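You operate a simulated robot arm through the tools that you are given. There is no shell and no other tool.

You are at the controls of a simulated robot arm. One attempt, no reset.

Task
Put things in order on the kitchen table. At the end: the cream soap bar stands where the oven thermometer stood; the green nozzle cap stands where the cream soap bar stood; the orange scourer stands on top of the yellow-rim plate; the oven thermometer stands where the orange scourer stood; whatever was shut is shut again. Leave all else as you found it, and nothing knocked over.

It is judged by the outcome, as a careful person would: the job done as asked, and still so three seconds after it is handed in. It fails if anything else is knocked over, pushed out of place, dropped, spilled or broken. A push-on lid holds only when it is set on centred and level and pressed home; a screw cap is set on level and turned clockwise until tight.

Robot
A 6-joint arm with a two-finger parallel gripper, fixed in place. Base frame: the origin is at the foot of the arm, x ahead of it, y to its left, z up; the work surface is at about z = 0. Readings come in m, rad, newtons and seconds.
With the tool pointing down near the work surface it reaches from about 0.16 to 0.42 m from the base axis. Its first joint turns from -1.152 to 1.152 rad. Payload 1.57 kg.
Tool frame: the origin (TCP) lies between the finger pads and is the grasp point; the fingertips stand 0.03 m ahead of it; z points along the fingers, y is the line along which they close. Largest opening 0.08 m; finger width 0.017, thickness 0.012; the body of the gripper, 0.04 by 0.082 m, starts 0.08 m behind the TCP.
Orientation is that of the tool frame in the base frame, as [roll, pitch, yaw] about the fixed x, y, z axes, in that order (R = Rz(yaw) Ry(pitch) Rx(roll)). With the fingers straight down and closing along the base's y, the tool's x points along the base's -x, its y along +y and its z along -z.

Tools
- The arm moves only by the tool step_arm. Its argument "targets" is a list of rows, each an object of numbers (a shift or turn left out is 0, a gripper value left out holds the last): "wx", "wy", "wz": the turn, a rotation vector about the base's x, y, z in units of 8 degrees (1.0 is 8 degrees); "dx", "dy", "dz": the shift along the base's x, y, z in units of 20 mm (1.0 is 20 mm); "gripper": the finger opening in m, from 0 to 0.08. In form: [{"wx": .., "wy": .., "wz": .., "dx": .., "dy": .., "dz": .., "gripper": ..}, ...]. A call has 1 to 20 rows; each row shifts and turns the commanded pose from where the row before left it. A call with a number of a shift or a turn outside -1 to 1 is refused whole. A row lasts 0.2 s, in which the tool goes at most 0.05 m and 0.15 rad; a call with a longer step from one row to the next is refused whole, and so is a gripper value outside its range. Where a pose cannot be reached the arm comes as near as it can. A force on the tool above 40 N (or 10 N above the force at the start of the call, whichever is more), or a blocked arm, ends the call early, and 0.2 s more pass. The fingers move at their own pace (about 0.153 m/s each) and stop on an object; they squeeze with about 21 N. The grip force told is the motor's: it shows also when the fingers shut on nothing. Time passes only in rows, and 0.2 s behind the last, so rows that do not move let the fingers close. The reply holds the time, the measured pose of the TCP, the force on the tool along the base axes, the opening and the grip force, in the units named above and with some noise, with the torque about the TCP (base axes, N m) and any sound that the robot's microphone picked up.
- Cameras (640 x 400 px; columns grow to the right, rows downward): "scene" is fixed at [0.049, -0.3292, 0.4286]; the picture's right is [0.82, -0.57, 0.00], its down [-0.36, -0.52, -0.77] and it looks along [0.44, 0.63, -0.64] (base axes); focal length 235 px, centre (320, 200). "wrist" rides on the gripper at [0.072, -0.007, -0.122] in the tool frame; the picture's right is [0.09, 1.00, 0.00], its down [-0.84, 0.08, -0.54] and it looks along [-0.54, 0.05, 0.84] (tool axes); focal length 238 px, centre (320, 200).
- snapshot(camera): a new picture of that camera. The clock stands still meanwhile.
- point_at(camera, pixels): there is no depth. For up to 12 entries [column, row, z] of the newest picture of that camera ("zoom" is the newest enlarged one), the place [x, y] in the base frame at which the ray of that pixel passes the height z, good to about 0.003 m, but the place of the scene camera against the robot may be out by one fixed shift of up to 0.018 m in any direction. The clock stands still meanwhile.
- inspect(camera, box): a new picture of the part [left, top, right, bottom] of that camera's present view, enlarged. The clock stands still meanwhile.
- job_done(): hands the job in; it is judged then, once.

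Leave the gripper open and the arm clear of the work at the hand-in unless told otherwise.

The tools are called after ">>>" by a JSON object that holds its "fn" and its "kwargs". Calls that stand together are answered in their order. step_arm: Moves the arm, as the interface text tells. Its arguments: {"type":"object","properties":{"targets":{"type":"array"}},"required":["targets"]} The other tools are called the same way: snapshot (camera) takes a picture; point_at (camera, pixels) gives the place at which the rays of pixels pass given heights; inspect (camera, box) takes an enlarged picture of a part of a camera's view; job_done () hands the job in.

At the start:

```text
t: 0.0
tcp_pos: [0.2257, -0.0401, 0.2729]
tool_rot: [3.141, 0.002, -3.14]
contact_force: [-0.2, -0.5, -1.1]
torque: [0.02, 0.0, -0.01]
gripper_width: 0.0802
grasp_force: 0.0
```

scene: 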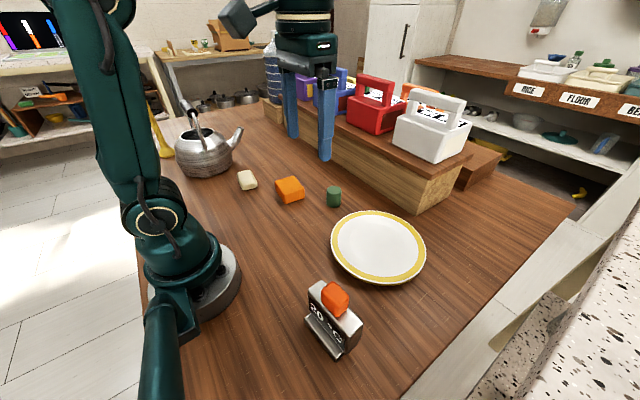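
wrist: 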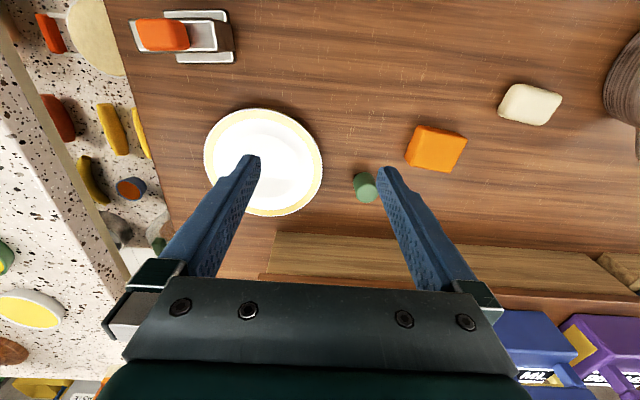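

I see the table with a soap bar, an orange block, a green cap, a plate and a metal thermometer with an orange top. I'll take closer pictures of each before moving.

>>> {"fn": "inspect", "kwargs": {"camera": "scene", "box": [280, 260, 400, 370]}}

>>> {"fn": "inspect", "kwargs": {"camera": "scene", "box": [170, 120, 370, 230]}}

>>> {"fn": "inspect", "kwargs": {"camera": "wrist", "box": [120, 0, 330, 130]}}

>>> {"fn": "inspect", "kwargs": {"camera": "wrist", "box": [330, 60, 640, 260]}}

```text
3.64 times, centred on (340, 315) of scene
```

zoom: 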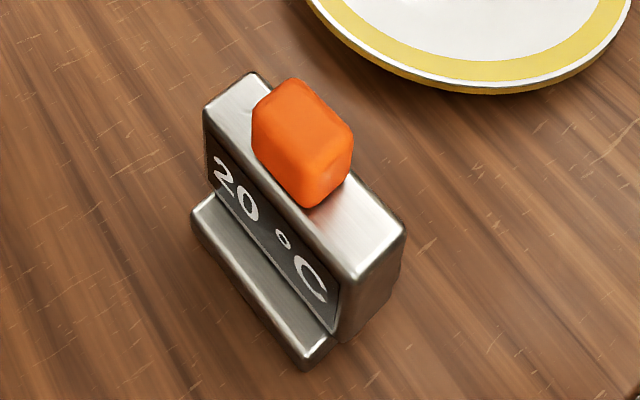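

```text
3.20 times, centred on (270, 175) of scene
```

zoom: 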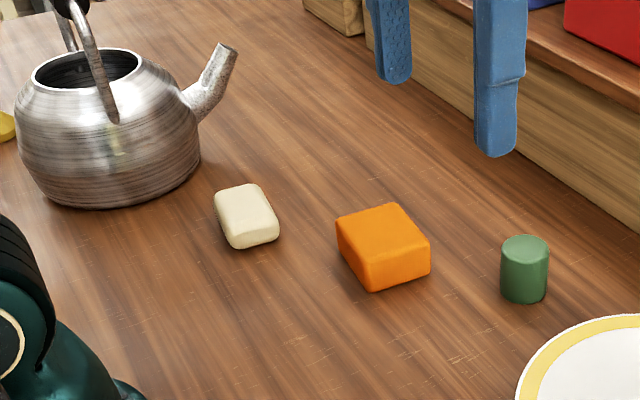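

```text
3.05 times, centred on (225, 65) of wrist
```

zoom: 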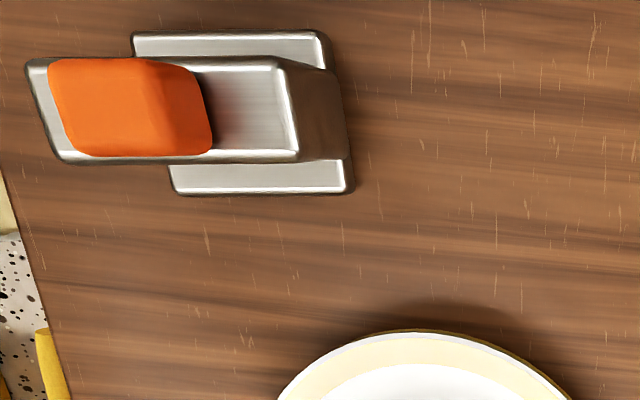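

```text
2.00 times, centred on (485, 160) of wrist
```

zoom: 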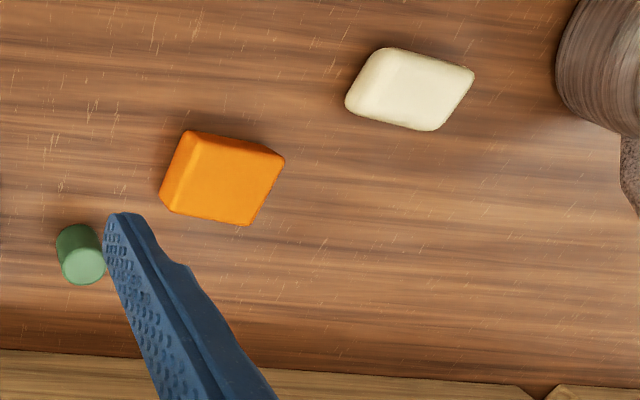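

The orange block near (290,189) in the scene stands on the table and is the scourer. The thermometer carries a red-orange piece on top. I'll measure positions with the wrist camera at several heights.

>>> {"fn": "point_at", "kwargs": {"camera": "wrist", "pixels": [[164, 11, 0], [229, 11, 0], [236, 63, 0], [177, 63, 0], [232, 24, 0.05], [135, 22, 0.05], [263, 162, 0.01], [366, 187, 0.03], [530, 104, 0.015], [440, 150, 0.025], [606, 100, 0.0], [280, 232, 0.0]]}}

>>> {"fn": "point_at", "kwargs": {"camera": "wrist", "pixels": [[204, 165, 0.01], [322, 165, 0.01], [263, 108, 0.01], [266, 217, 0.01], [354, 176, 0], [378, 190, 0.03], [498, 112, 0.01], [522, 84, 0.01], [562, 97, 0.01], [545, 126, 0.01], [405, 160, 0.0], [420, 126, 0.0]]}}

```text
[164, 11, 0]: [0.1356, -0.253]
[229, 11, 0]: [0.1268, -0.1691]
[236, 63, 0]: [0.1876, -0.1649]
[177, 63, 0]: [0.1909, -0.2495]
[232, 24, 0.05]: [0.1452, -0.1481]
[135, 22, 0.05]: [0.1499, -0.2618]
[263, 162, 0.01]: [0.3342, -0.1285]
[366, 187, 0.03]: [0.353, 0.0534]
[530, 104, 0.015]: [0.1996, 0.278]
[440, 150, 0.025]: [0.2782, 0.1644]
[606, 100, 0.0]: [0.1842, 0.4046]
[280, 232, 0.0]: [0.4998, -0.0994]
```

```text
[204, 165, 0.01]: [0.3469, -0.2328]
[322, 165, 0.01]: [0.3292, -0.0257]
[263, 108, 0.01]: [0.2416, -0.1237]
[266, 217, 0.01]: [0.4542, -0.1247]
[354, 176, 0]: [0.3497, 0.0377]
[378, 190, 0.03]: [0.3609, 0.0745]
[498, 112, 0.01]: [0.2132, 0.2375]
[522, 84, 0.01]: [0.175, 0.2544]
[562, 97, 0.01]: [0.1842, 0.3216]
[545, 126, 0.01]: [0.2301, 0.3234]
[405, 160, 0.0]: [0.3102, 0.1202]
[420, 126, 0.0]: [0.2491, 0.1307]
```

I'll cross-check these with the scene camera, since sizes matter for grasping.

>>> {"fn": "snapshot", "kwargs": {"camera": "scene"}}

>>> {"fn": "point_at", "kwargs": {"camera": "scene", "pixels": [[248, 179, 0.015], [290, 189, 0.025], [334, 197, 0.02], [333, 186, 0.0], [378, 246, 0.01], [330, 246, 0.01], [428, 250, 0.01], [333, 335, 0.0], [317, 319, 0.0], [338, 359, 0.0], [242, 192, 0.0], [256, 187, 0.0]]}}

```text
taken
```

scene: 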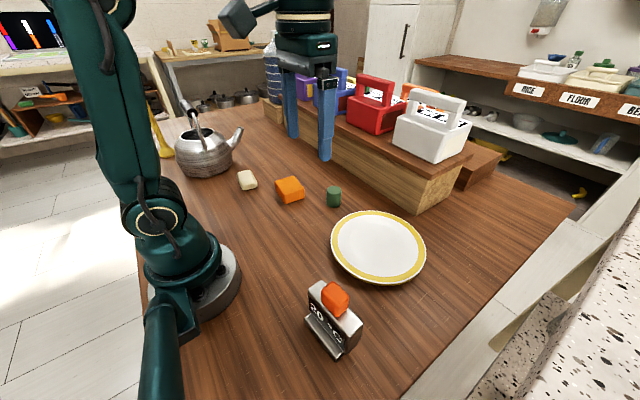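

```text
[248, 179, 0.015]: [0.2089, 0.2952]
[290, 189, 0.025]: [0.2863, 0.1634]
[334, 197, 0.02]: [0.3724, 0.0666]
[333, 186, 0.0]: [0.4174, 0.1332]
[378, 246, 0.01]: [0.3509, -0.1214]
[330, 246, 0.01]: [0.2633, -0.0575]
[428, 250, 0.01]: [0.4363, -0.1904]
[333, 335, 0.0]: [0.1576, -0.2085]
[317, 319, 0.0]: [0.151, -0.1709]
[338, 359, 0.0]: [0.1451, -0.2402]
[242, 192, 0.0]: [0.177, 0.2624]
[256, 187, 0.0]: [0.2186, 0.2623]
```

The two cameras agree to within about 12 mm, which is the allowed shift. First job is the scourer at about (0.278, 0.164). I'll travel high over it and look again.

>>> {"fn": "step_arm", "kwargs": {"targets": [{"dx": 0.24, "dy": 0.93, "gripper": 0.08}, {"dx": 0.24, "dy": 0.93}, {"dx": 0.24, "dy": 0.93}, {"dx": 0.24, "dy": 0.93}, {"dx": 0.24, "dy": 0.93}, {"dx": 0.24, "dy": 0.93}, {"dx": 0.24, "dy": 0.93}, {"dx": 0.24, "dy": 0.93}, {"dx": 0.24, "dy": 0.93}, {"dx": 0.24, "dy": 0.93}, {"dx": 0.2, "dy": 0.9}, {"dz": -0.8}, {"dz": -0.8}, {"dz": -0.8}]}}

>>> {"fn": "snapshot", "kwargs": {"camera": "wrist"}}

>>> {"fn": "snapshot", "kwargs": {"camera": "scene"}}

```text
t: 3.0
tcp_pos: [0.2726, 0.1615, 0.2183]
tool_rot: [3.141, 0.004, -3.141]
contact_force: [-0.3, 0.3, -0.4]
torque: [0.04, -0.01, 0.02]
gripper_width: 0.0799
grasp_force: 0.0
out of reach, approached as far as the arm can: row 11
```

```text
taken
```

wrist: 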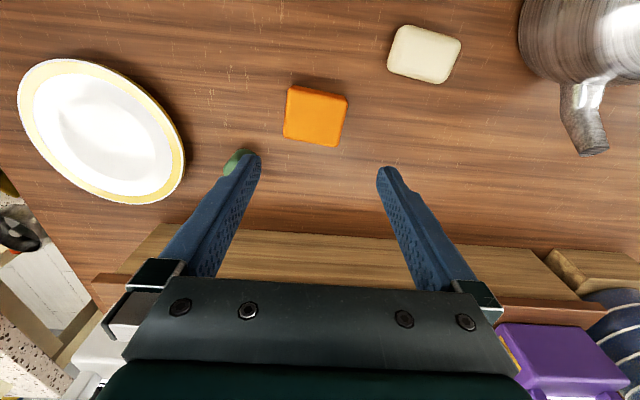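

```text
taken
```

scene: 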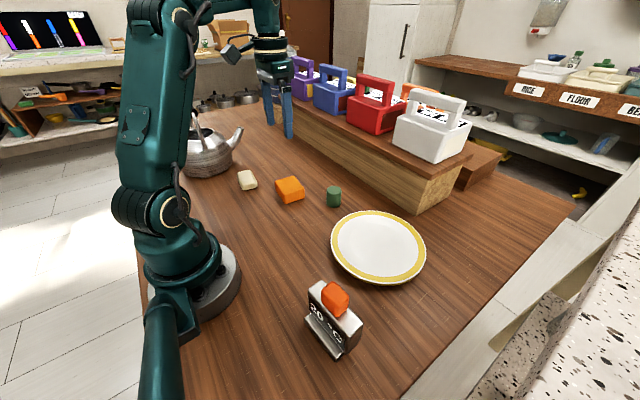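

The scourer now shows at about (316,115) between the fingers. I'll measure its corners and the plate's and soap's.

>>> {"fn": "inspect", "kwargs": {"camera": "wrist", "box": [250, 60, 378, 160]}}

>>> {"fn": "inspect", "kwargs": {"camera": "wrist", "box": [370, 10, 480, 100]}}

>>> {"fn": "point_at", "kwargs": {"camera": "wrist", "pixels": [[290, 87, 0.025], [347, 96, 0.025], [337, 145, 0.025], [285, 136, 0.025], [316, 115, 0.025], [402, 26, 0.015], [461, 40, 0.015], [440, 83, 0.005], [388, 68, 0.005], [424, 54, 0.015], [238, 156, 0.03], [103, 132, 0.015]]}}

```text
4.00 times, centred on (314, 110) of wrist
```

zoom: 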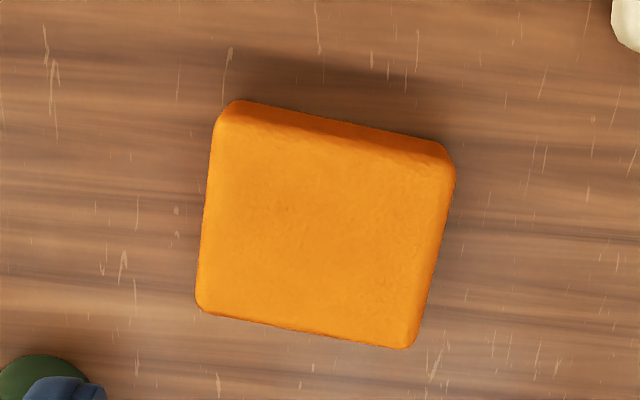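

```text
4.44 times, centred on (425, 55) of wrist
```

zoom: 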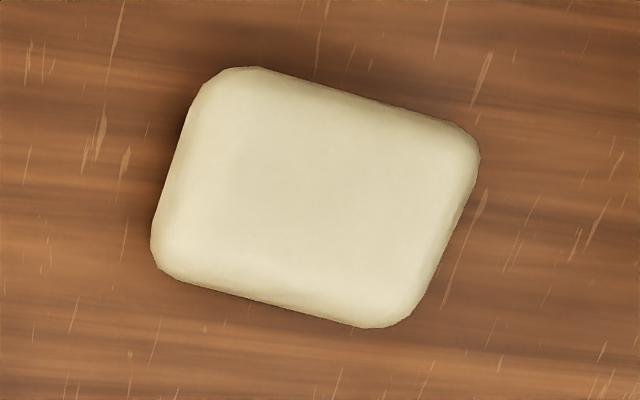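

```text
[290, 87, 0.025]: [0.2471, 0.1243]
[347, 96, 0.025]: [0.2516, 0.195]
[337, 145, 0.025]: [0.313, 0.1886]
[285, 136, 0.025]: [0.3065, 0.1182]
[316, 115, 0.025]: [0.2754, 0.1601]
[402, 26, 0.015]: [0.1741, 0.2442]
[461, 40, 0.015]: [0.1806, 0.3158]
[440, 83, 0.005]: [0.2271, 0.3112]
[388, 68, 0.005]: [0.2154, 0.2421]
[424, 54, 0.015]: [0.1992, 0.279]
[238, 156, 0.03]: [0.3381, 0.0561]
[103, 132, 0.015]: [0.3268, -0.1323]
```

The scourer is about 70 mm along y and 58 mm along x, turned about 5° clockwise. I'll grip it across its short side, so I turn the tool about +85° around z while staying high.

>>> {"fn": "step_arm", "kwargs": {"targets": [{"wz": 0.966}, {"wz": 0.966}, {"wz": 0.966}, {"wz": 0.966}, {"wz": 0.966}, {"wz": 0.966}, {"wz": 0.966}, {"wz": 0.966}, {"wz": 0.966}, {"wz": 0.966}, {"wz": 0.966}, {}]}}

>>> {"fn": "snapshot", "kwargs": {"camera": "wrist"}}

```text
t: 5.6
tcp_pos: [0.2728, 0.161, 0.2194]
tool_rot: [3.141, 0.002, -1.655]
contact_force: [0.0, 0.7, 0.0]
torque: [-0.03, 0.0, 0.01]
gripper_width: 0.08
grasp_force: 0.2
```

```text
taken
```

wrist: 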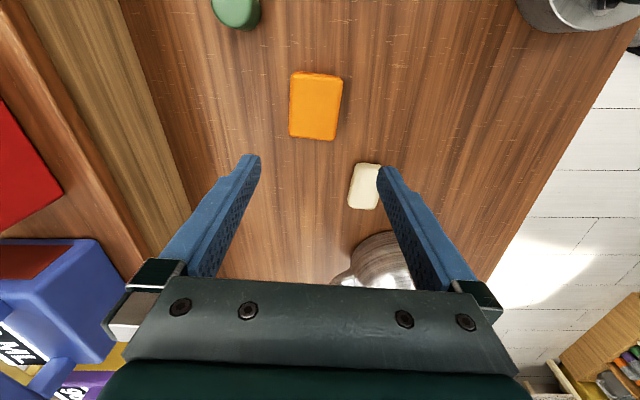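

>>> {"fn": "inspect", "kwargs": {"camera": "wrist", "box": [250, 60, 378, 160]}}

>>> {"fn": "point_at", "kwargs": {"camera": "wrist", "pixels": [[293, 74, 0.0], [342, 80, 0.0], [343, 84, 0.025], [333, 140, 0.025], [289, 135, 0.025], [293, 80, 0.025]]}}

```text
4.00 times, centred on (314, 110) of wrist
```

zoom: 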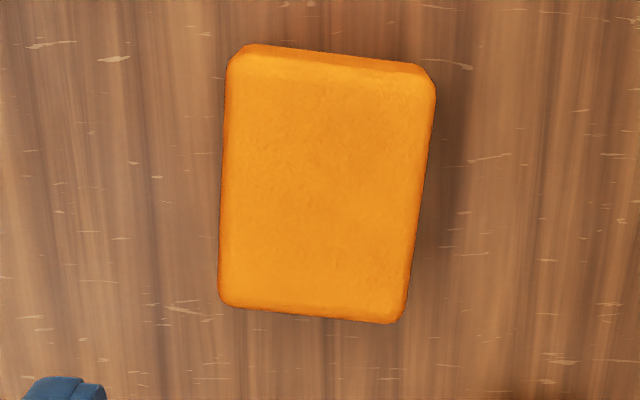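

```text
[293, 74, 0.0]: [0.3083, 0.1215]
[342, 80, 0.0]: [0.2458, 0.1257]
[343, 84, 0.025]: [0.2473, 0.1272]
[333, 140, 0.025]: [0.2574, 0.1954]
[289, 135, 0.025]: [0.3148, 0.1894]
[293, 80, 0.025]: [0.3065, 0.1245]
```

Scourer centre measured at about (0.2815, 0.159), and the closing axis lines up with its short side. I'll shift there and come down part-way, then check the reading.

>>> {"fn": "step_arm", "kwargs": {"targets": [{"dx": 0.43, "dy": -0.1}, {"dz": -0.9}, {"dz": -0.9}, {"dz": -0.9}, {"dz": -0.9}, {"dz": -0.9}, {"dz": -0.9}, {}, {}]}}

>>> {"fn": "snapshot", "kwargs": {"camera": "wrist"}}

```text
t: 7.6
tcp_pos: [0.2804, 0.1595, 0.1113]
tool_rot: [3.141, 0.0, -1.656]
contact_force: [0.2, 0.1, 0.0]
torque: [0.02, 0.0, -0.01]
gripper_width: 0.0798
grasp_force: 0.0
```

```text
taken
```

wrist: 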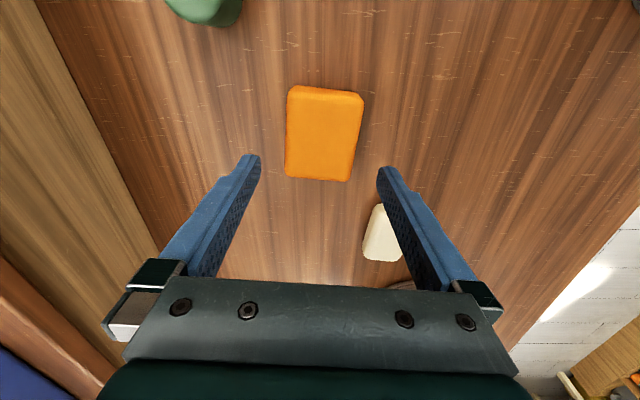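

>>> {"fn": "point_at", "kwargs": {"camera": "wrist", "pixels": [[292, 87, 0.0], [361, 94, 0.0], [362, 101, 0.025], [347, 180, 0.025], [286, 174, 0.025], [290, 94, 0.025]]}}

>>> {"fn": "inspect", "kwargs": {"camera": "wrist", "box": [240, 70, 400, 190]}}

```text
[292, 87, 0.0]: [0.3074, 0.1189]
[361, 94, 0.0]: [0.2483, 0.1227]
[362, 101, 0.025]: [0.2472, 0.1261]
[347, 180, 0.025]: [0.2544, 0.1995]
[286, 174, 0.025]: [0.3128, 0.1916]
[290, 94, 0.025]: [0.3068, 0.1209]
```

```text
3.33 times, centred on (320, 130) of wrist
```

zoom: 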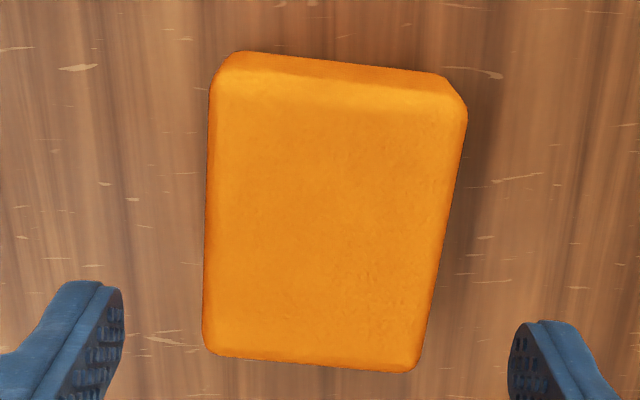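

The block's centre reads (0.280, 0.1595), right under the tool. I'll go down so the tips are about 6 mm above the table, then close.

>>> {"fn": "step_arm", "kwargs": {"targets": [{"dz": -0.9}, {"dz": -0.9}, {"dz": -0.9}, {"dz": -0.6}, {"dz": -0.4}, {}]}}

>>> {"fn": "snapshot", "kwargs": {"camera": "wrist"}}

```text
t: 9.0
tcp_pos: [0.2818, 0.1592, 0.0355]
tool_rot: [-3.14, 0.003, -1.657]
contact_force: [-0.1, 0.2, -0.1]
torque: [-0.03, 0.0, 0.03]
gripper_width: 0.0801
grasp_force: 0.0
```

```text
taken
```

wrist: 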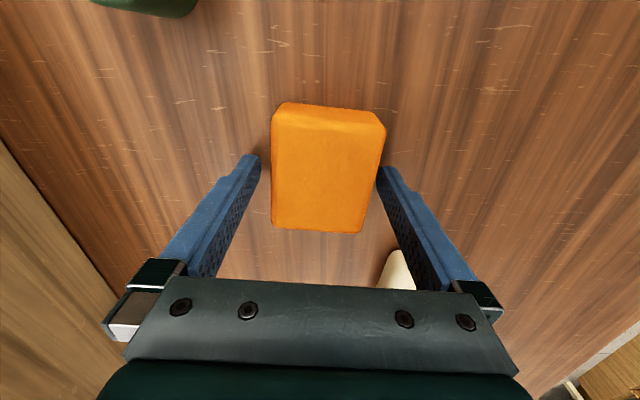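

>>> {"fn": "inspect", "kwargs": {"camera": "wrist", "box": [230, 100, 420, 240]}}

```text
2.86 times, centred on (325, 170) of wrist
```

zoom: 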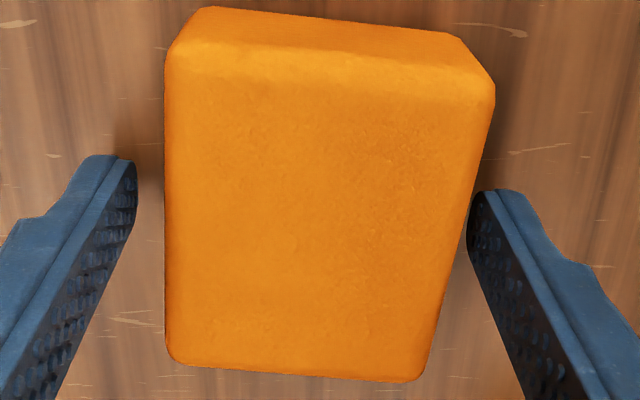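

The block sits about 3 mm nearer the right finger (base −x side). I'll shift −2.5 mm in x, then close and let the fingers settle.

>>> {"fn": "step_arm", "kwargs": {"targets": [{"dx": -0.13}, {}, {"gripper": 0.05}, {"gripper": 0.05}, {"gripper": 0.03}, {}, {}]}}

>>> {"fn": "snapshot", "kwargs": {"camera": "wrist"}}

```text
t: 10.6
tcp_pos: [0.2799, 0.1591, 0.0382]
tool_rot: [3.141, 0.0, -1.656]
contact_force: [0.5, 0.7, 2.8]
torque: [0.02, 0.04, -0.01]
gripper_width: 0.0612
grasp_force: 21.4
```

```text
taken
```

wrist: 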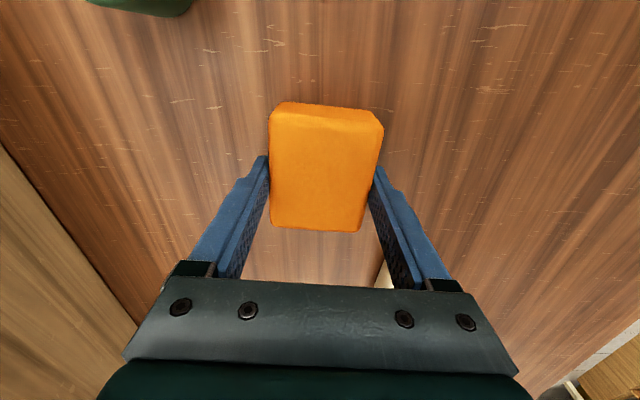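

Gripped at 61 mm wide. I'll lift it straight up about 120 mm and check that it comes along.

>>> {"fn": "step_arm", "kwargs": {"targets": [{"dz": 0.4}, {"dz": 0.8}, {"dz": 0.9}, {"dz": 0.9}, {"dz": 0.9}, {"dz": 0.9}, {"dz": 0.9}, {}]}}

>>> {"fn": "snapshot", "kwargs": {"camera": "wrist"}}

```text
t: 12.4
tcp_pos: [0.2798, 0.1604, 0.1511]
tool_rot: [-3.141, 0.001, -1.656]
contact_force: [0.5, -0.6, 0.6]
torque: [-0.01, -0.03, 0.04]
gripper_width: 0.0608
grasp_force: 20.9
```

```text
taken
```

wrist: 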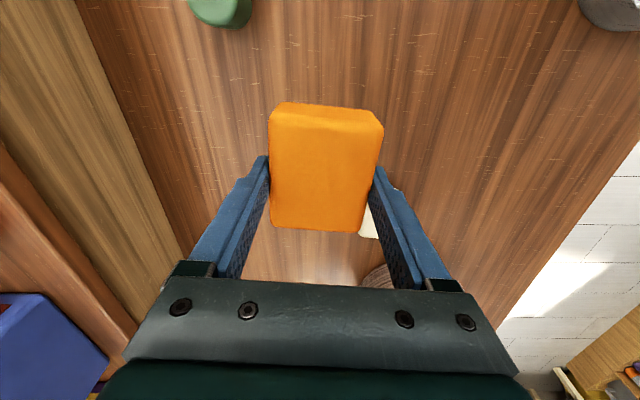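

Held firmly. I'll carry it at z ≈ 0.15 over to the plate, about (0.345, −0.128).

>>> {"fn": "step_arm", "kwargs": {"targets": [{"dx": 0.1, "dy": -0.5}, {"dx": 0.2, "dy": -0.9}, {"dx": 0.2, "dy": -0.9}, {"dx": 0.2, "dy": -0.9}, {"dx": 0.2, "dy": -0.9}, {"dx": 0.2, "dy": -0.9}, {"dx": 0.2, "dy": -0.9}, {"dx": 0.2, "dy": -0.9}, {"dx": 0.2, "dy": -0.9}, {"dx": 0.2, "dy": -0.9}, {"dx": 0.2, "dy": -0.9}, {"dx": 0.2, "dy": -0.9}, {"dx": 0.2, "dy": -0.9}, {"dx": 0.2, "dy": -0.9}, {"dx": 0.2, "dy": -0.9}, {"dx": 0.2, "dy": -0.9}, {"dx": 0.1, "dy": -0.4}, {}, {}]}}

>>> {"fn": "snapshot", "kwargs": {"camera": "wrist"}}

>>> {"fn": "snapshot", "kwargs": {"camera": "scene"}}

```text
t: 16.4
tcp_pos: [0.3427, -0.1286, 0.1515]
tool_rot: [3.141, 0.001, -1.656]
contact_force: [0.8, 0.6, -1.0]
torque: [0.01, 0.0, -0.02]
gripper_width: 0.0609
grasp_force: 20.6
```

```text
taken
```

wrist: 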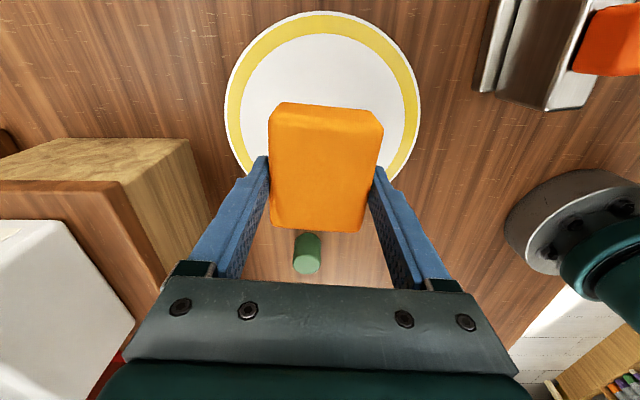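

```text
taken
```

scene: 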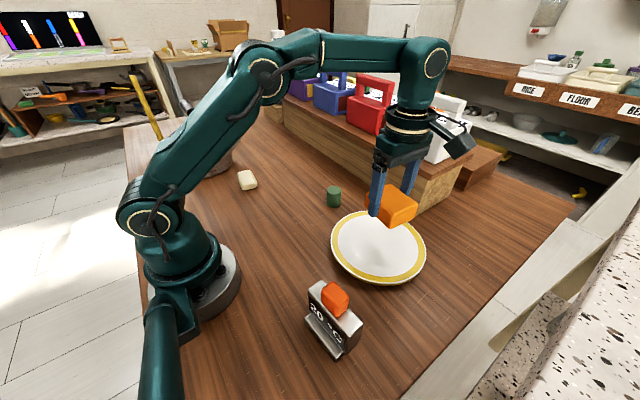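

The plate is visible around the held block: left edge (226,110), right edge (420,105), top (322,11). I'll measure its centre.

>>> {"fn": "point_at", "kwargs": {"camera": "wrist", "pixels": [[225, 108, 0.015], [420, 104, 0.015], [320, 11, 0.015], [253, 45, 0.015], [396, 50, 0.015], [254, 179, 0.015], [397, 172, 0.015], [240, 120, 0.01], [405, 118, 0.01], [321, 33, 0.01]]}}

>>> {"fn": "inspect", "kwargs": {"camera": "wrist", "box": [210, 0, 440, 144]}}

>>> {"fn": "inspect", "kwargs": {"camera": "scene", "box": [320, 160, 450, 300]}}

```text
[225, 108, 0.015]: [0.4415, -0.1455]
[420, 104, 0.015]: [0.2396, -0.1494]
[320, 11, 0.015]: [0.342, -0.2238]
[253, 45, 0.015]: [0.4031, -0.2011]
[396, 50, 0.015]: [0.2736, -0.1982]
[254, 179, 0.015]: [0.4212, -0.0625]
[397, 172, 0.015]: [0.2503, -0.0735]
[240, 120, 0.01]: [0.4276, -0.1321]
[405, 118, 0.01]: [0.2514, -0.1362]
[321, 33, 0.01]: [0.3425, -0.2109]
```

```text
2.78 times, centred on (325, 72) of wrist
```

zoom: 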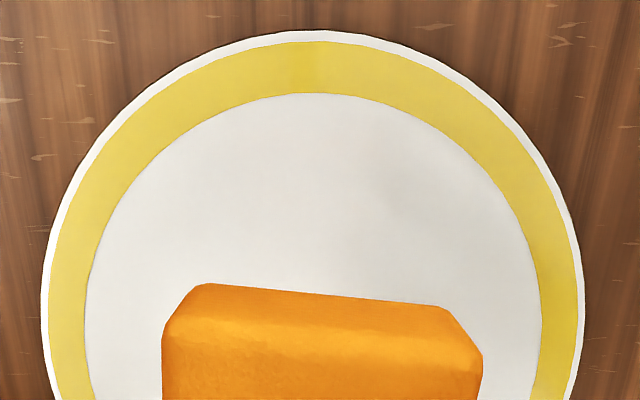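

```text
2.86 times, centred on (385, 230) of scene
```

zoom: 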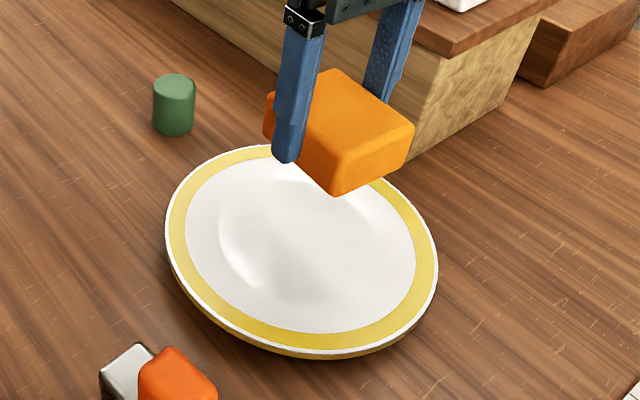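

Plate centre is about (0.3405, −0.124), radius 0.101. I'll centre over it and go down to just above the plate.

>>> {"fn": "step_arm", "kwargs": {"targets": [{"dx": -0.1, "dy": 0.23}, {"dz": -0.9}, {"dz": -0.9}, {"dz": -0.9}, {"dz": -0.9}, {"dz": -0.6}, {}, {}]}}

>>> {"fn": "inspect", "kwargs": {"camera": "scene", "box": [320, 160, 450, 300]}}

>>> {"fn": "snapshot", "kwargs": {"camera": "wrist"}}

```text
t: 18.2
tcp_pos: [0.3403, -0.1242, 0.0675]
tool_rot: [3.141, 0.002, -1.657]
contact_force: [-0.1, -0.2, 0.0]
torque: [0.03, -0.03, 0.0]
gripper_width: 0.061
grasp_force: 21.1
```

```text
2.86 times, centred on (385, 230) of scene
```

zoom: 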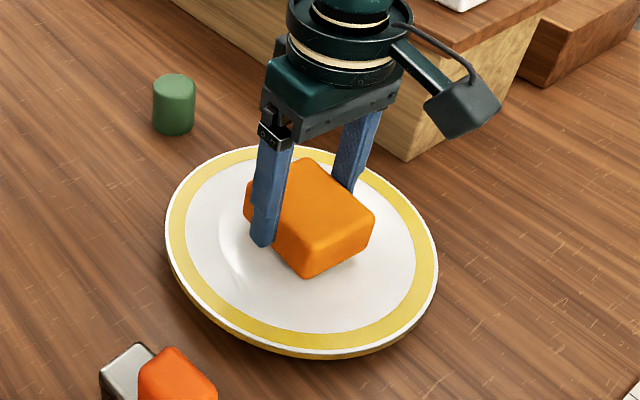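

```text
taken
```

wrist: 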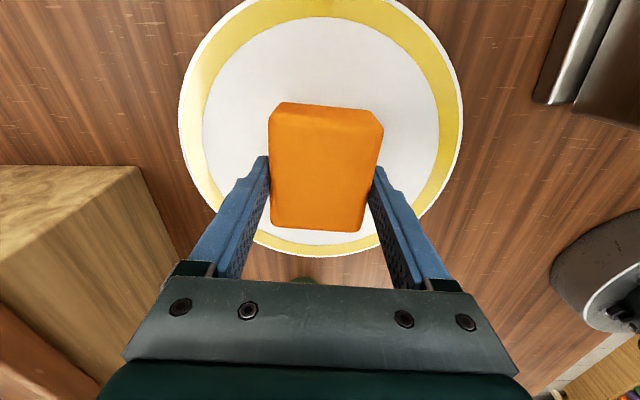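

Centred. I'll go down in small steps, watching the upward force for contact.

>>> {"fn": "step_arm", "kwargs": {"targets": [{"dz": -0.25}, {"dz": -0.25}, {"dz": -0.25}, {"dz": -0.15}, {}]}}

```text
t: 19.0
tcp_pos: [0.3419, -0.1239, 0.0567]
tool_rot: [-3.138, 0.001, -1.656]
contact_force: [-1.2, 0.5, 5.9]
torque: [0.07, 0.09, 0.0]
gripper_width: 0.0613
grasp_force: 21.0
stopped in row 4: the force on the tool passed its limit at 52 N (the readings are from after the stop); the commanded pose is now the measured one
```

Contact came at TCP z = 0.057, so the block's underside is at about 0.02. I'll look before letting go.

>>> {"fn": "inspect", "kwargs": {"camera": "scene", "box": [320, 160, 450, 300]}}

>>> {"fn": "inspect", "kwargs": {"camera": "wrist", "box": [170, 0, 470, 280]}}

```text
2.86 times, centred on (385, 230) of scene
```

zoom: 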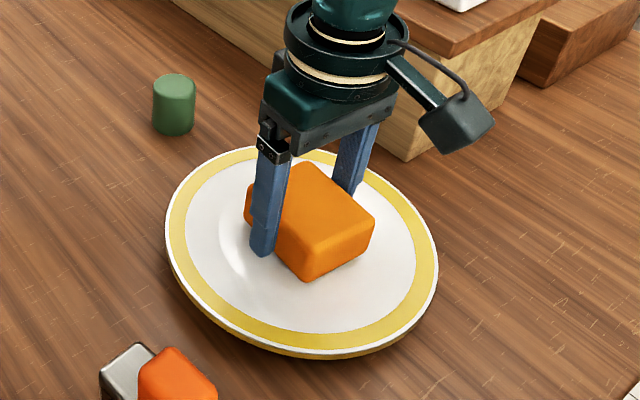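

```text
1.43 times, centred on (320, 140) of wrist
```

zoom: 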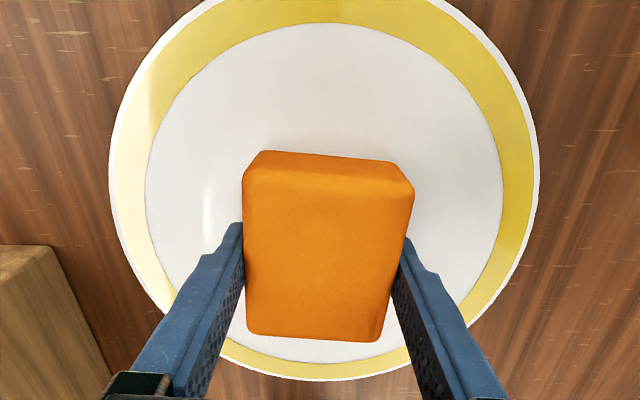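

The block appears seated on the plate's floor with light contact. I'll open the fingers gradually and then rise a little.

>>> {"fn": "step_arm", "kwargs": {"targets": [{"gripper": 0.064}, {"gripper": 0.067}, {"gripper": 0.072}, {"gripper": 0.076}, {}]}}

>>> {"fn": "inspect", "kwargs": {"camera": "wrist", "box": [170, 0, 470, 280]}}

>>> {"fn": "inspect", "kwargs": {"camera": "scene", "box": [320, 160, 450, 300]}}

```text
t: 20.2
tcp_pos: [0.343, -0.1237, 0.0562]
tool_rot: [-3.136, 0.0, -1.655]
contact_force: [4.0, 0.1, 11.9]
torque: [0.06, 0.32, -0.03]
gripper_width: 0.0719
grasp_force: 0.0
```

```text
1.43 times, centred on (320, 140) of wrist
```

zoom: 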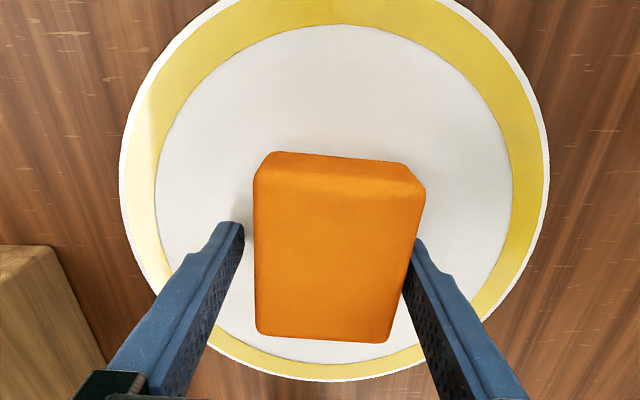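

```text
2.86 times, centred on (385, 230) of scene
```

zoom: 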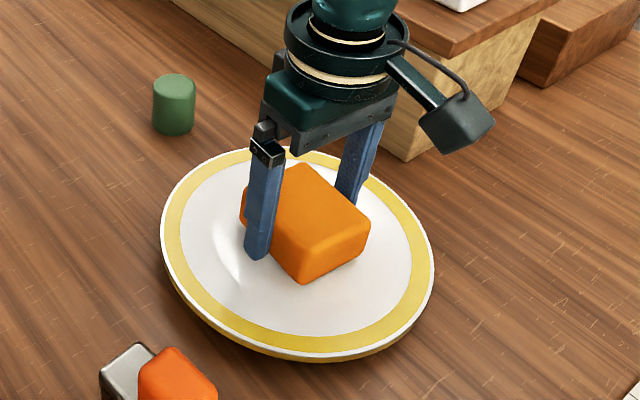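

The plate crept about 4 mm toward −x: a fingertip is pressing on the plate's slope (12 N up, 4 N in x). I'll stop opening and lift straight up gently.

>>> {"fn": "step_arm", "kwargs": {"targets": [{"dz": 0.2, "gripper": 0.072}, {"dz": 0.3}, {"dz": 0.5}, {"dz": 0.5}, {}]}}

>>> {"fn": "inspect", "kwargs": {"camera": "wrist", "box": [170, 0, 470, 280]}}

>>> {"fn": "inspect", "kwargs": {"camera": "scene", "box": [320, 160, 450, 300]}}

```text
t: 21.4
tcp_pos: [0.3432, -0.1244, 0.086]
tool_rot: [-3.137, 0.0, -1.658]
contact_force: [0.3, -0.5, -0.1]
torque: [0.03, 0.01, -0.03]
gripper_width: 0.0721
grasp_force: 0.0
```

```text
1.43 times, centred on (320, 140) of wrist
```

zoom: 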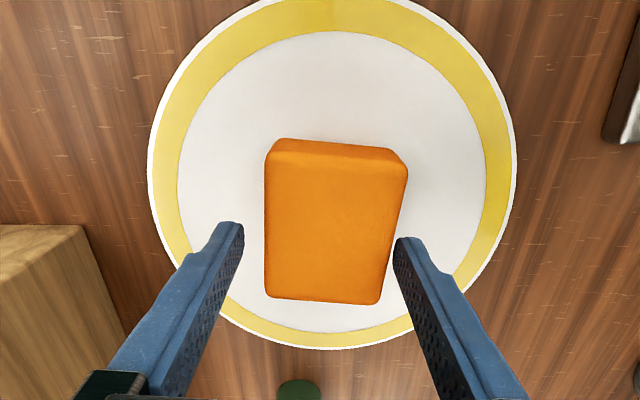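

```text
2.86 times, centred on (385, 230) of scene
```

zoom: 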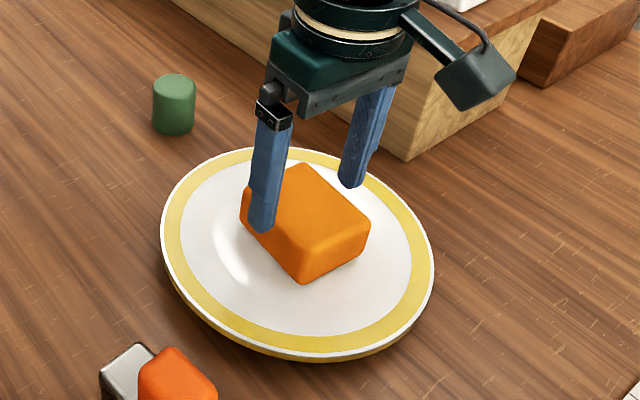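

The scourer now rests alone on the plate. Next is the thermometer: I rise to z ≈ 0.24 first and then move over it, turning 9° to match its slight tilt.

>>> {"fn": "step_arm", "kwargs": {"targets": [{"dz": 0.9}, {"dz": 0.9}, {"dz": 0.9}, {"dz": 0.9}, {"dz": 0.9}, {"dz": 0.9}, {"dz": 0.9}, {"dz": 0.9}, {"dx": -0.9, "dy": -0.3, "gripper": 0.08}, {"dx": -0.9, "dy": -0.3}, {"dx": -0.9, "dy": -0.3}, {"dx": -0.9, "dy": -0.3}, {"dx": -0.9, "dy": -0.3}, {"dx": -0.9, "dy": -0.3}, {"dx": -0.9, "dy": -0.3}, {"dx": -0.9, "dy": -0.3}, {"dx": -0.9, "dy": -0.3}, {"dx": -0.8, "dy": -0.3, "wz": 0.6}, {"dy": -0.3, "wz": 0.6}, {}]}}

>>> {"fn": "snapshot", "kwargs": {"camera": "wrist"}}

>>> {"fn": "snapshot", "kwargs": {"camera": "scene"}}

```text
t: 25.6
tcp_pos: [0.157, -0.1878, 0.225]
tool_rot: [-3.137, 0.001, -1.488]
contact_force: [0.0, -0.1, -0.4]
torque: [0.0, 0.0, 0.03]
gripper_width: 0.0801
grasp_force: 0.1
out of reach, approached as far as the arm can: row 8
```

```text
taken
```

wrist: 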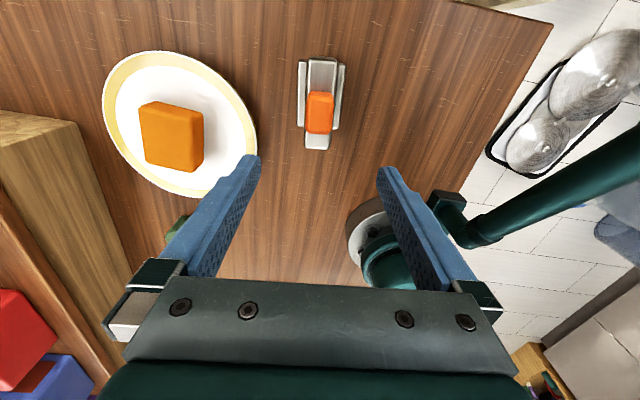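

```text
taken
```

scene: 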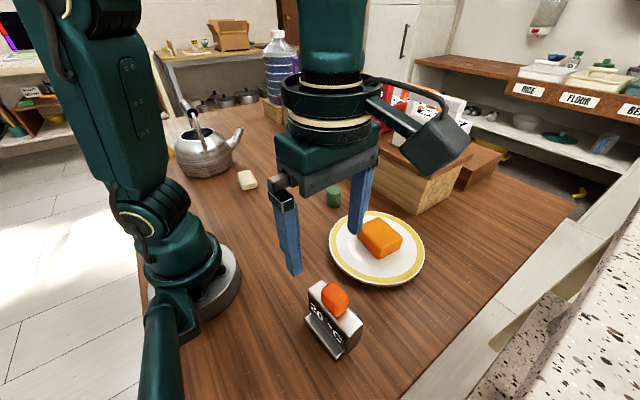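

Good view of the thermometer at (320,105), with the piece on top at (320,112). I'll zoom in and measure.

>>> {"fn": "inspect", "kwargs": {"camera": "wrist", "box": [270, 45, 370, 160]}}

>>> {"fn": "point_at", "kwargs": {"camera": "wrist", "pixels": [[299, 60, 0], [345, 65, 0], [336, 129, 0], [299, 127, 0], [310, 60, 0.05], [336, 62, 0.05], [328, 148, 0.06], [306, 147, 0.06], [320, 112, 0.08], [308, 92, 0.08], [333, 133, 0.08], [307, 132, 0.08]]}}

```text
3.48 times, centred on (320, 102) of wrist
```

zoom: 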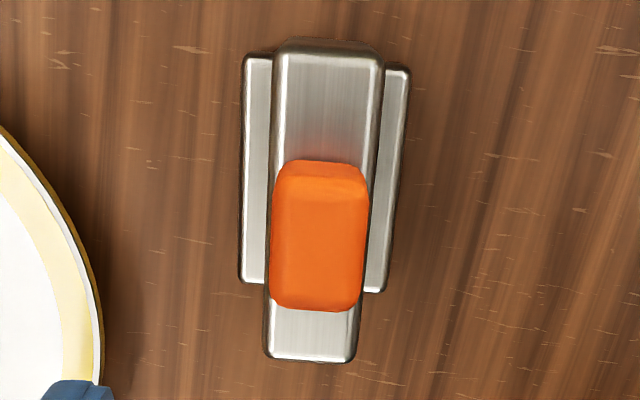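

```text
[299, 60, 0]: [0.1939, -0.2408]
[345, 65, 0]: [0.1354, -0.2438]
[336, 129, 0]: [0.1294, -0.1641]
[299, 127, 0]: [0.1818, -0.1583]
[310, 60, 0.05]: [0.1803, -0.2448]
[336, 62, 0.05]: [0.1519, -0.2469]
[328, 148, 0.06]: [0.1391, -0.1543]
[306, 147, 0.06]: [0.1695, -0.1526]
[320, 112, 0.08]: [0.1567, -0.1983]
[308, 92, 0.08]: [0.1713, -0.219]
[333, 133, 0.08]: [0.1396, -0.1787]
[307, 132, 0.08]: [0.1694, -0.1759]
```

The slab is about 30 mm thick in x and 80 mm tall, with the orange piece centred on top. Centre is near (0.159, −0.202). I'll move over it and down to z ≈ 0.16, then re-measure.

>>> {"fn": "step_arm", "kwargs": {"targets": [{"dx": 0.1, "dy": -0.7}, {"dz": -0.8}, {"dz": -0.8}, {"dz": -0.8}, {"dz": -0.8}, {}, {}]}}

>>> {"fn": "snapshot", "kwargs": {"camera": "wrist"}}

>>> {"fn": "inspect", "kwargs": {"camera": "scene", "box": [260, 220, 410, 370]}}

```text
t: 27.2
tcp_pos: [0.1582, -0.203, 0.1603]
tool_rot: [-3.138, 0.002, -1.489]
contact_force: [0.8, 0.6, 0.1]
torque: [0.01, -0.02, 0.01]
gripper_width: 0.08
grasp_force: 0.1
```

```text
taken
```

wrist: 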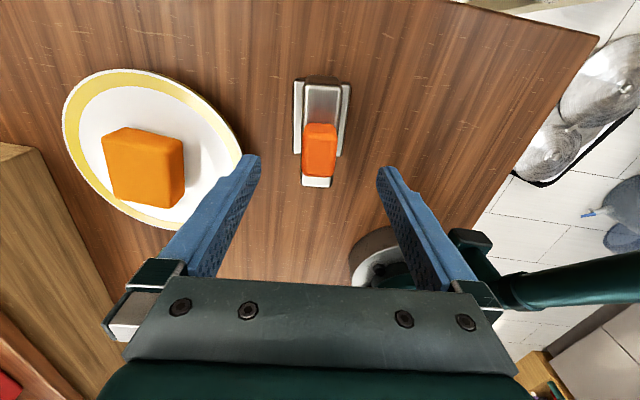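

```text
2.67 times, centred on (335, 295) of scene
```

zoom: 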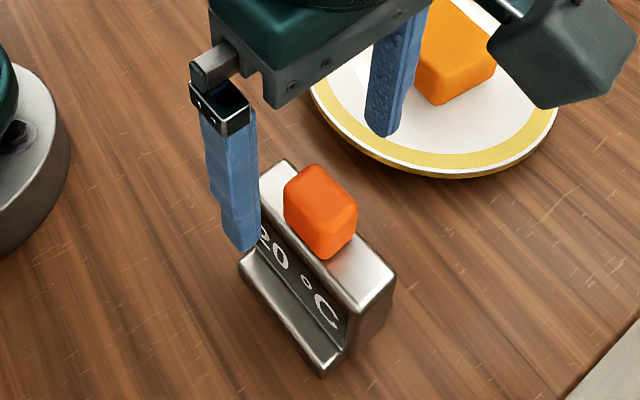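

>>> {"fn": "inspect", "kwargs": {"camera": "wrist", "box": [260, 65, 380, 195]}}

>>> {"fn": "point_at", "kwargs": {"camera": "wrist", "pixels": [[302, 184, 0.08], [330, 187, 0.08], [306, 88, 0.08], [341, 90, 0.08], [302, 176, 0.1], [335, 176, 0.1], [303, 132, 0.1], [337, 133, 0.1], [295, 82, 0.0], [350, 88, 0.0], [293, 152, 0.01], [340, 157, 0.01]]}}

```text
3.08 times, centred on (320, 130) of wrist
```

zoom: 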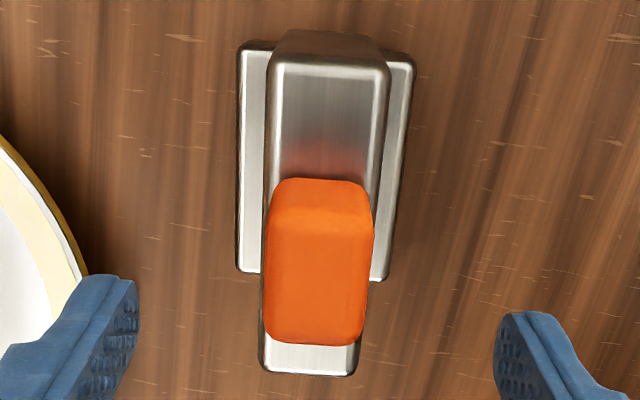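

```text
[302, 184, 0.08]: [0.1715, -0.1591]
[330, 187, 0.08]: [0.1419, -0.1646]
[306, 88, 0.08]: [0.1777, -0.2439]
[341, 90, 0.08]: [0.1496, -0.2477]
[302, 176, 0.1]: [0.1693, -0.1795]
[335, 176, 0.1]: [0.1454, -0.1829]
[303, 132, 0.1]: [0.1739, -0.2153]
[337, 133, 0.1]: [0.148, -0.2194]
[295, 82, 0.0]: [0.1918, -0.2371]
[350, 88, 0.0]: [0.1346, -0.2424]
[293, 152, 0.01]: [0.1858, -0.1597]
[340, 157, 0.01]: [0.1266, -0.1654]
```

The slab's centre is (0.160, −0.2025) and it lines up with the fingers. I'll shift 2 mm and descend with the fingers straddling the slab and the orange piece, tips stopping about 30 mm above the table, above the feet.

>>> {"fn": "step_arm", "kwargs": {"targets": [{"dx": 0.09}, {"dz": -0.7}, {"dz": -0.7}, {"dz": -0.7}, {"dz": -0.7}, {"dz": -0.7}, {"dz": -0.7}, {"dz": -0.6}, {"dz": -0.2}, {}, {}]}}

>>> {"fn": "snapshot", "kwargs": {"camera": "wrist"}}

>>> {"fn": "inspect", "kwargs": {"camera": "scene", "box": [260, 220, 410, 370]}}

```text
t: 29.6
tcp_pos: [0.1608, -0.2022, 0.0607]
tool_rot: [-3.138, 0.0, -1.49]
contact_force: [-0.5, -0.1, -0.9]
torque: [0.02, 0.03, 0.01]
gripper_width: 0.0798
grasp_force: 0.1
```

```text
taken
```

wrist: 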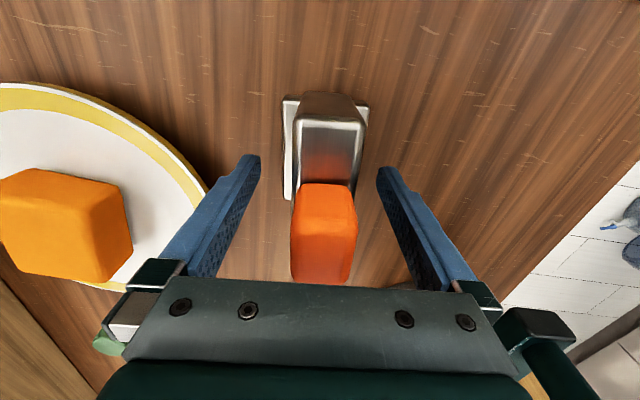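

```text
2.67 times, centred on (335, 295) of scene
```

zoom: 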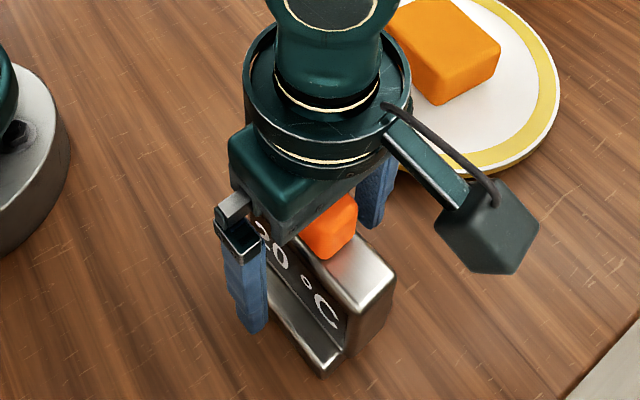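

The fingers straddle the slab with no contact. I'll close in stages on the slab's faces.

>>> {"fn": "step_arm", "kwargs": {"targets": [{"gripper": 0.06}, {"gripper": 0.045}, {"gripper": 0.037}, {"gripper": 0.033}, {"gripper": 0.029}, {"gripper": 0.024}, {"gripper": 0.015}, {}, {}]}}

>>> {"fn": "snapshot", "kwargs": {"camera": "wrist"}}

>>> {"fn": "inspect", "kwargs": {"camera": "scene", "box": [260, 220, 410, 370]}}

```text
t: 31.6
tcp_pos: [0.1603, -0.2028, 0.0603]
tool_rot: [-3.137, 0.0, -1.489]
contact_force: [-1.8, -0.4, 1.7]
torque: [-0.01, 0.2, 0.04]
gripper_width: 0.0317
grasp_force: 20.9
```

```text
taken
```

wrist: 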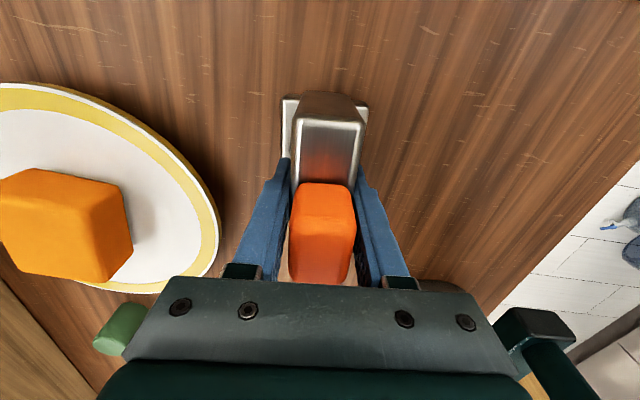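

```text
2.67 times, centred on (335, 295) of scene
```

zoom: 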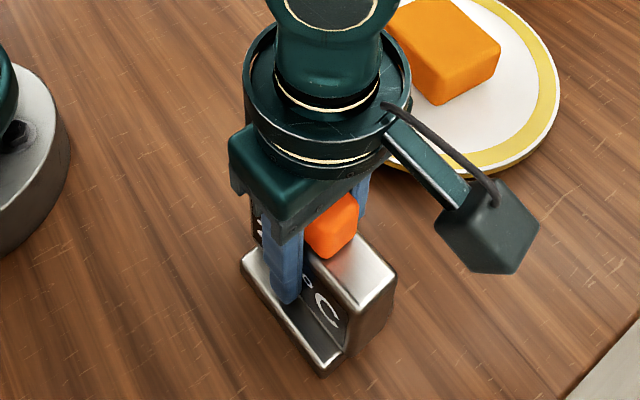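

Gripped at 31.7 mm. I'll lift it slowly by about 10 mm and check it stays level with the piece in place.

>>> {"fn": "step_arm", "kwargs": {"targets": [{"dz": 0.1}, {"dz": 0.2}, {"dz": 0.2}, {"dz": 0.1}, {}, {}]}}

>>> {"fn": "inspect", "kwargs": {"camera": "scene", "box": [260, 220, 410, 370]}}

>>> {"fn": "inspect", "kwargs": {"camera": "wrist", "box": [240, 70, 400, 290]}}

```text
t: 33.0
tcp_pos: [0.1614, -0.2019, 0.0717]
tool_rot: [-3.138, 0.0, -1.488]
contact_force: [0.3, 0.0, -1.8]
torque: [0.0, 0.03, 0.01]
gripper_width: 0.032
grasp_force: 21.1
```

```text
2.67 times, centred on (335, 295) of scene
```

zoom: 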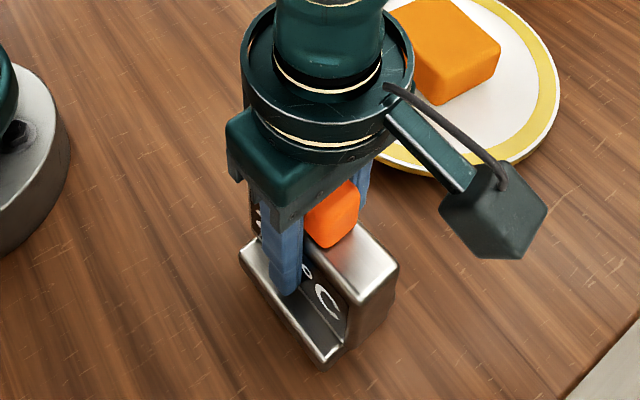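

```text
1.82 times, centred on (320, 180) of wrist
```

zoom: 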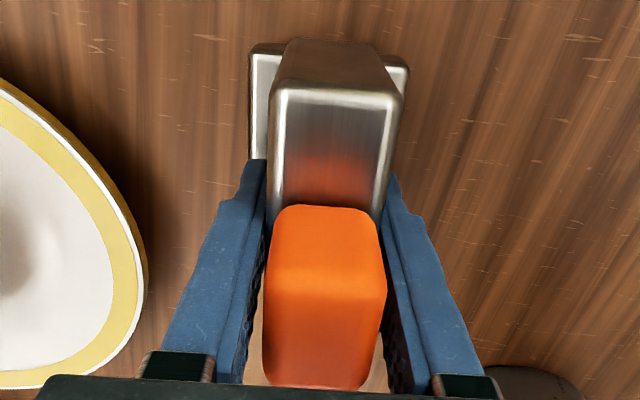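

Level and secure, and the piece stays on. I'll lift further and begin the traverse gently toward the scourer's old spot (0.280, 0.1595).

>>> {"fn": "step_arm", "kwargs": {"targets": [{"dz": 0.2}, {"dz": 0.4}, {"dz": 0.5}, {"dz": 0.5}, {"dz": 0.5}, {"dz": 0.4}, {"dz": 0.2}, {}, {"dx": 0.05, "dy": 0.15}, {"dx": 0.1, "dy": 0.3}, {"dx": 0.15, "dy": 0.45}, {"dx": 0.2, "dy": 0.6}, {"dx": 0.2, "dy": 0.6}, {"dx": 0.2, "dy": 0.6}, {"dx": 0.2, "dy": 0.6}, {"dx": 0.2, "dy": 0.6}, {"dx": 0.2, "dy": 0.6}, {"dx": 0.15, "dy": 0.45}, {"dx": 0.1, "dy": 0.3}, {"dx": 0.05, "dy": 0.15}]}}

>>> {"fn": "snapshot", "kwargs": {"camera": "wrist"}}

>>> {"fn": "snapshot", "kwargs": {"camera": "scene"}}

```text
t: 37.2
tcp_pos: [0.1956, -0.0948, 0.1275]
tool_rot: [-3.137, 0.002, -1.489]
contact_force: [-1.0, -0.7, -1.1]
torque: [0.03, 0.03, 0.04]
gripper_width: 0.0314
grasp_force: 21.2
```

```text
taken
```

wrist: 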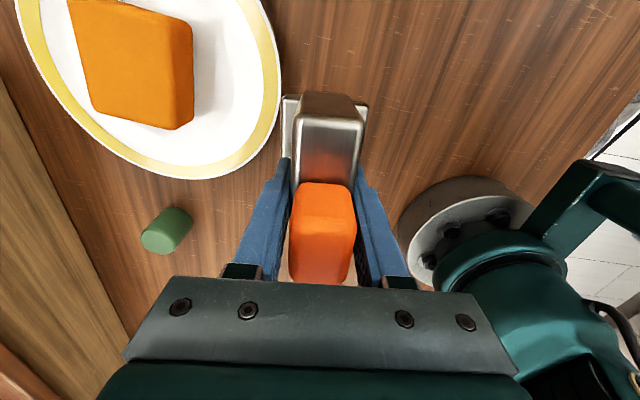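

```text
taken
```

scene: 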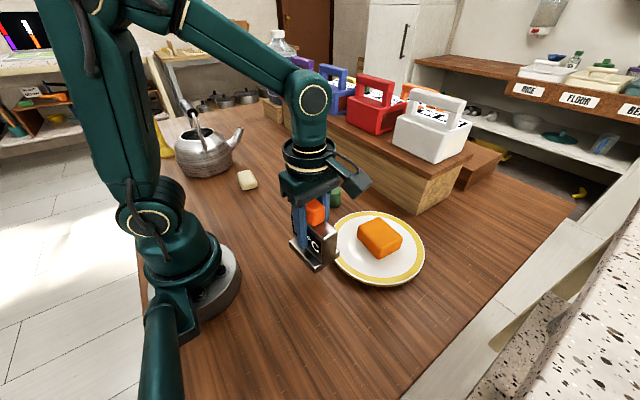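

Carrying well, the piece hasn't shifted. I'll continue the rest of the way.

>>> {"fn": "step_arm", "kwargs": {"targets": [{"dx": 0.066, "dy": 0.2}, {"dx": 0.166, "dy": 0.5}, {"dx": 0.249, "dy": 0.75}, {"dx": 0.249, "dy": 0.75}, {"dx": 0.249, "dy": 0.75}, {"dx": 0.249, "dy": 0.75}, {"dx": 0.249, "dy": 0.75}, {"dx": 0.249, "dy": 0.75}, {"dx": 0.249, "dy": 0.75}, {"dx": 0.249, "dy": 0.75}, {"dx": 0.249, "dy": 0.75}, {"dx": 0.249, "dy": 0.75}, {"dx": 0.249, "dy": 0.75}, {"dx": 0.249, "dy": 0.75}, {"dx": 0.249, "dy": 0.75}, {"dx": 0.249, "dy": 0.75}, {"dx": 0.249, "dy": 0.75}, {"dx": 0.166, "dy": 0.5}, {"dx": 0.083, "dy": 0.25}, {}]}}

>>> {"fn": "snapshot", "kwargs": {"camera": "wrist"}}

>>> {"fn": "snapshot", "kwargs": {"camera": "scene"}}

```text
t: 41.4
tcp_pos: [0.2795, 0.1595, 0.1263]
tool_rot: [-3.138, 0.001, -1.489]
contact_force: [0.5, -0.4, -1.7]
torque: [-0.01, 0.0, 0.01]
gripper_width: 0.0318
grasp_force: 20.8
```

```text
taken
```

wrist: 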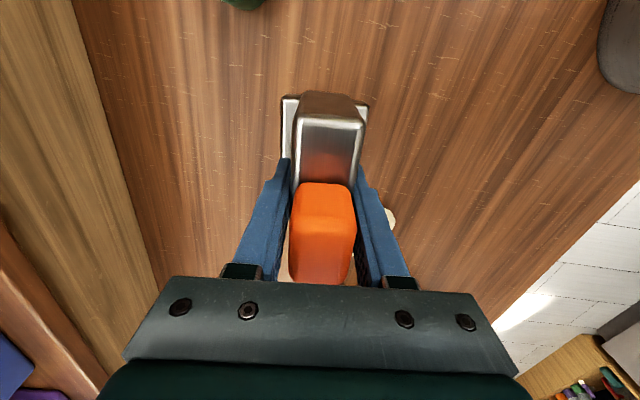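

```text
taken
```

scene: 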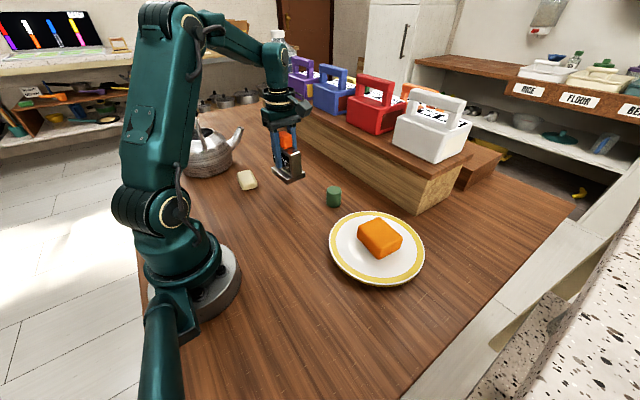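

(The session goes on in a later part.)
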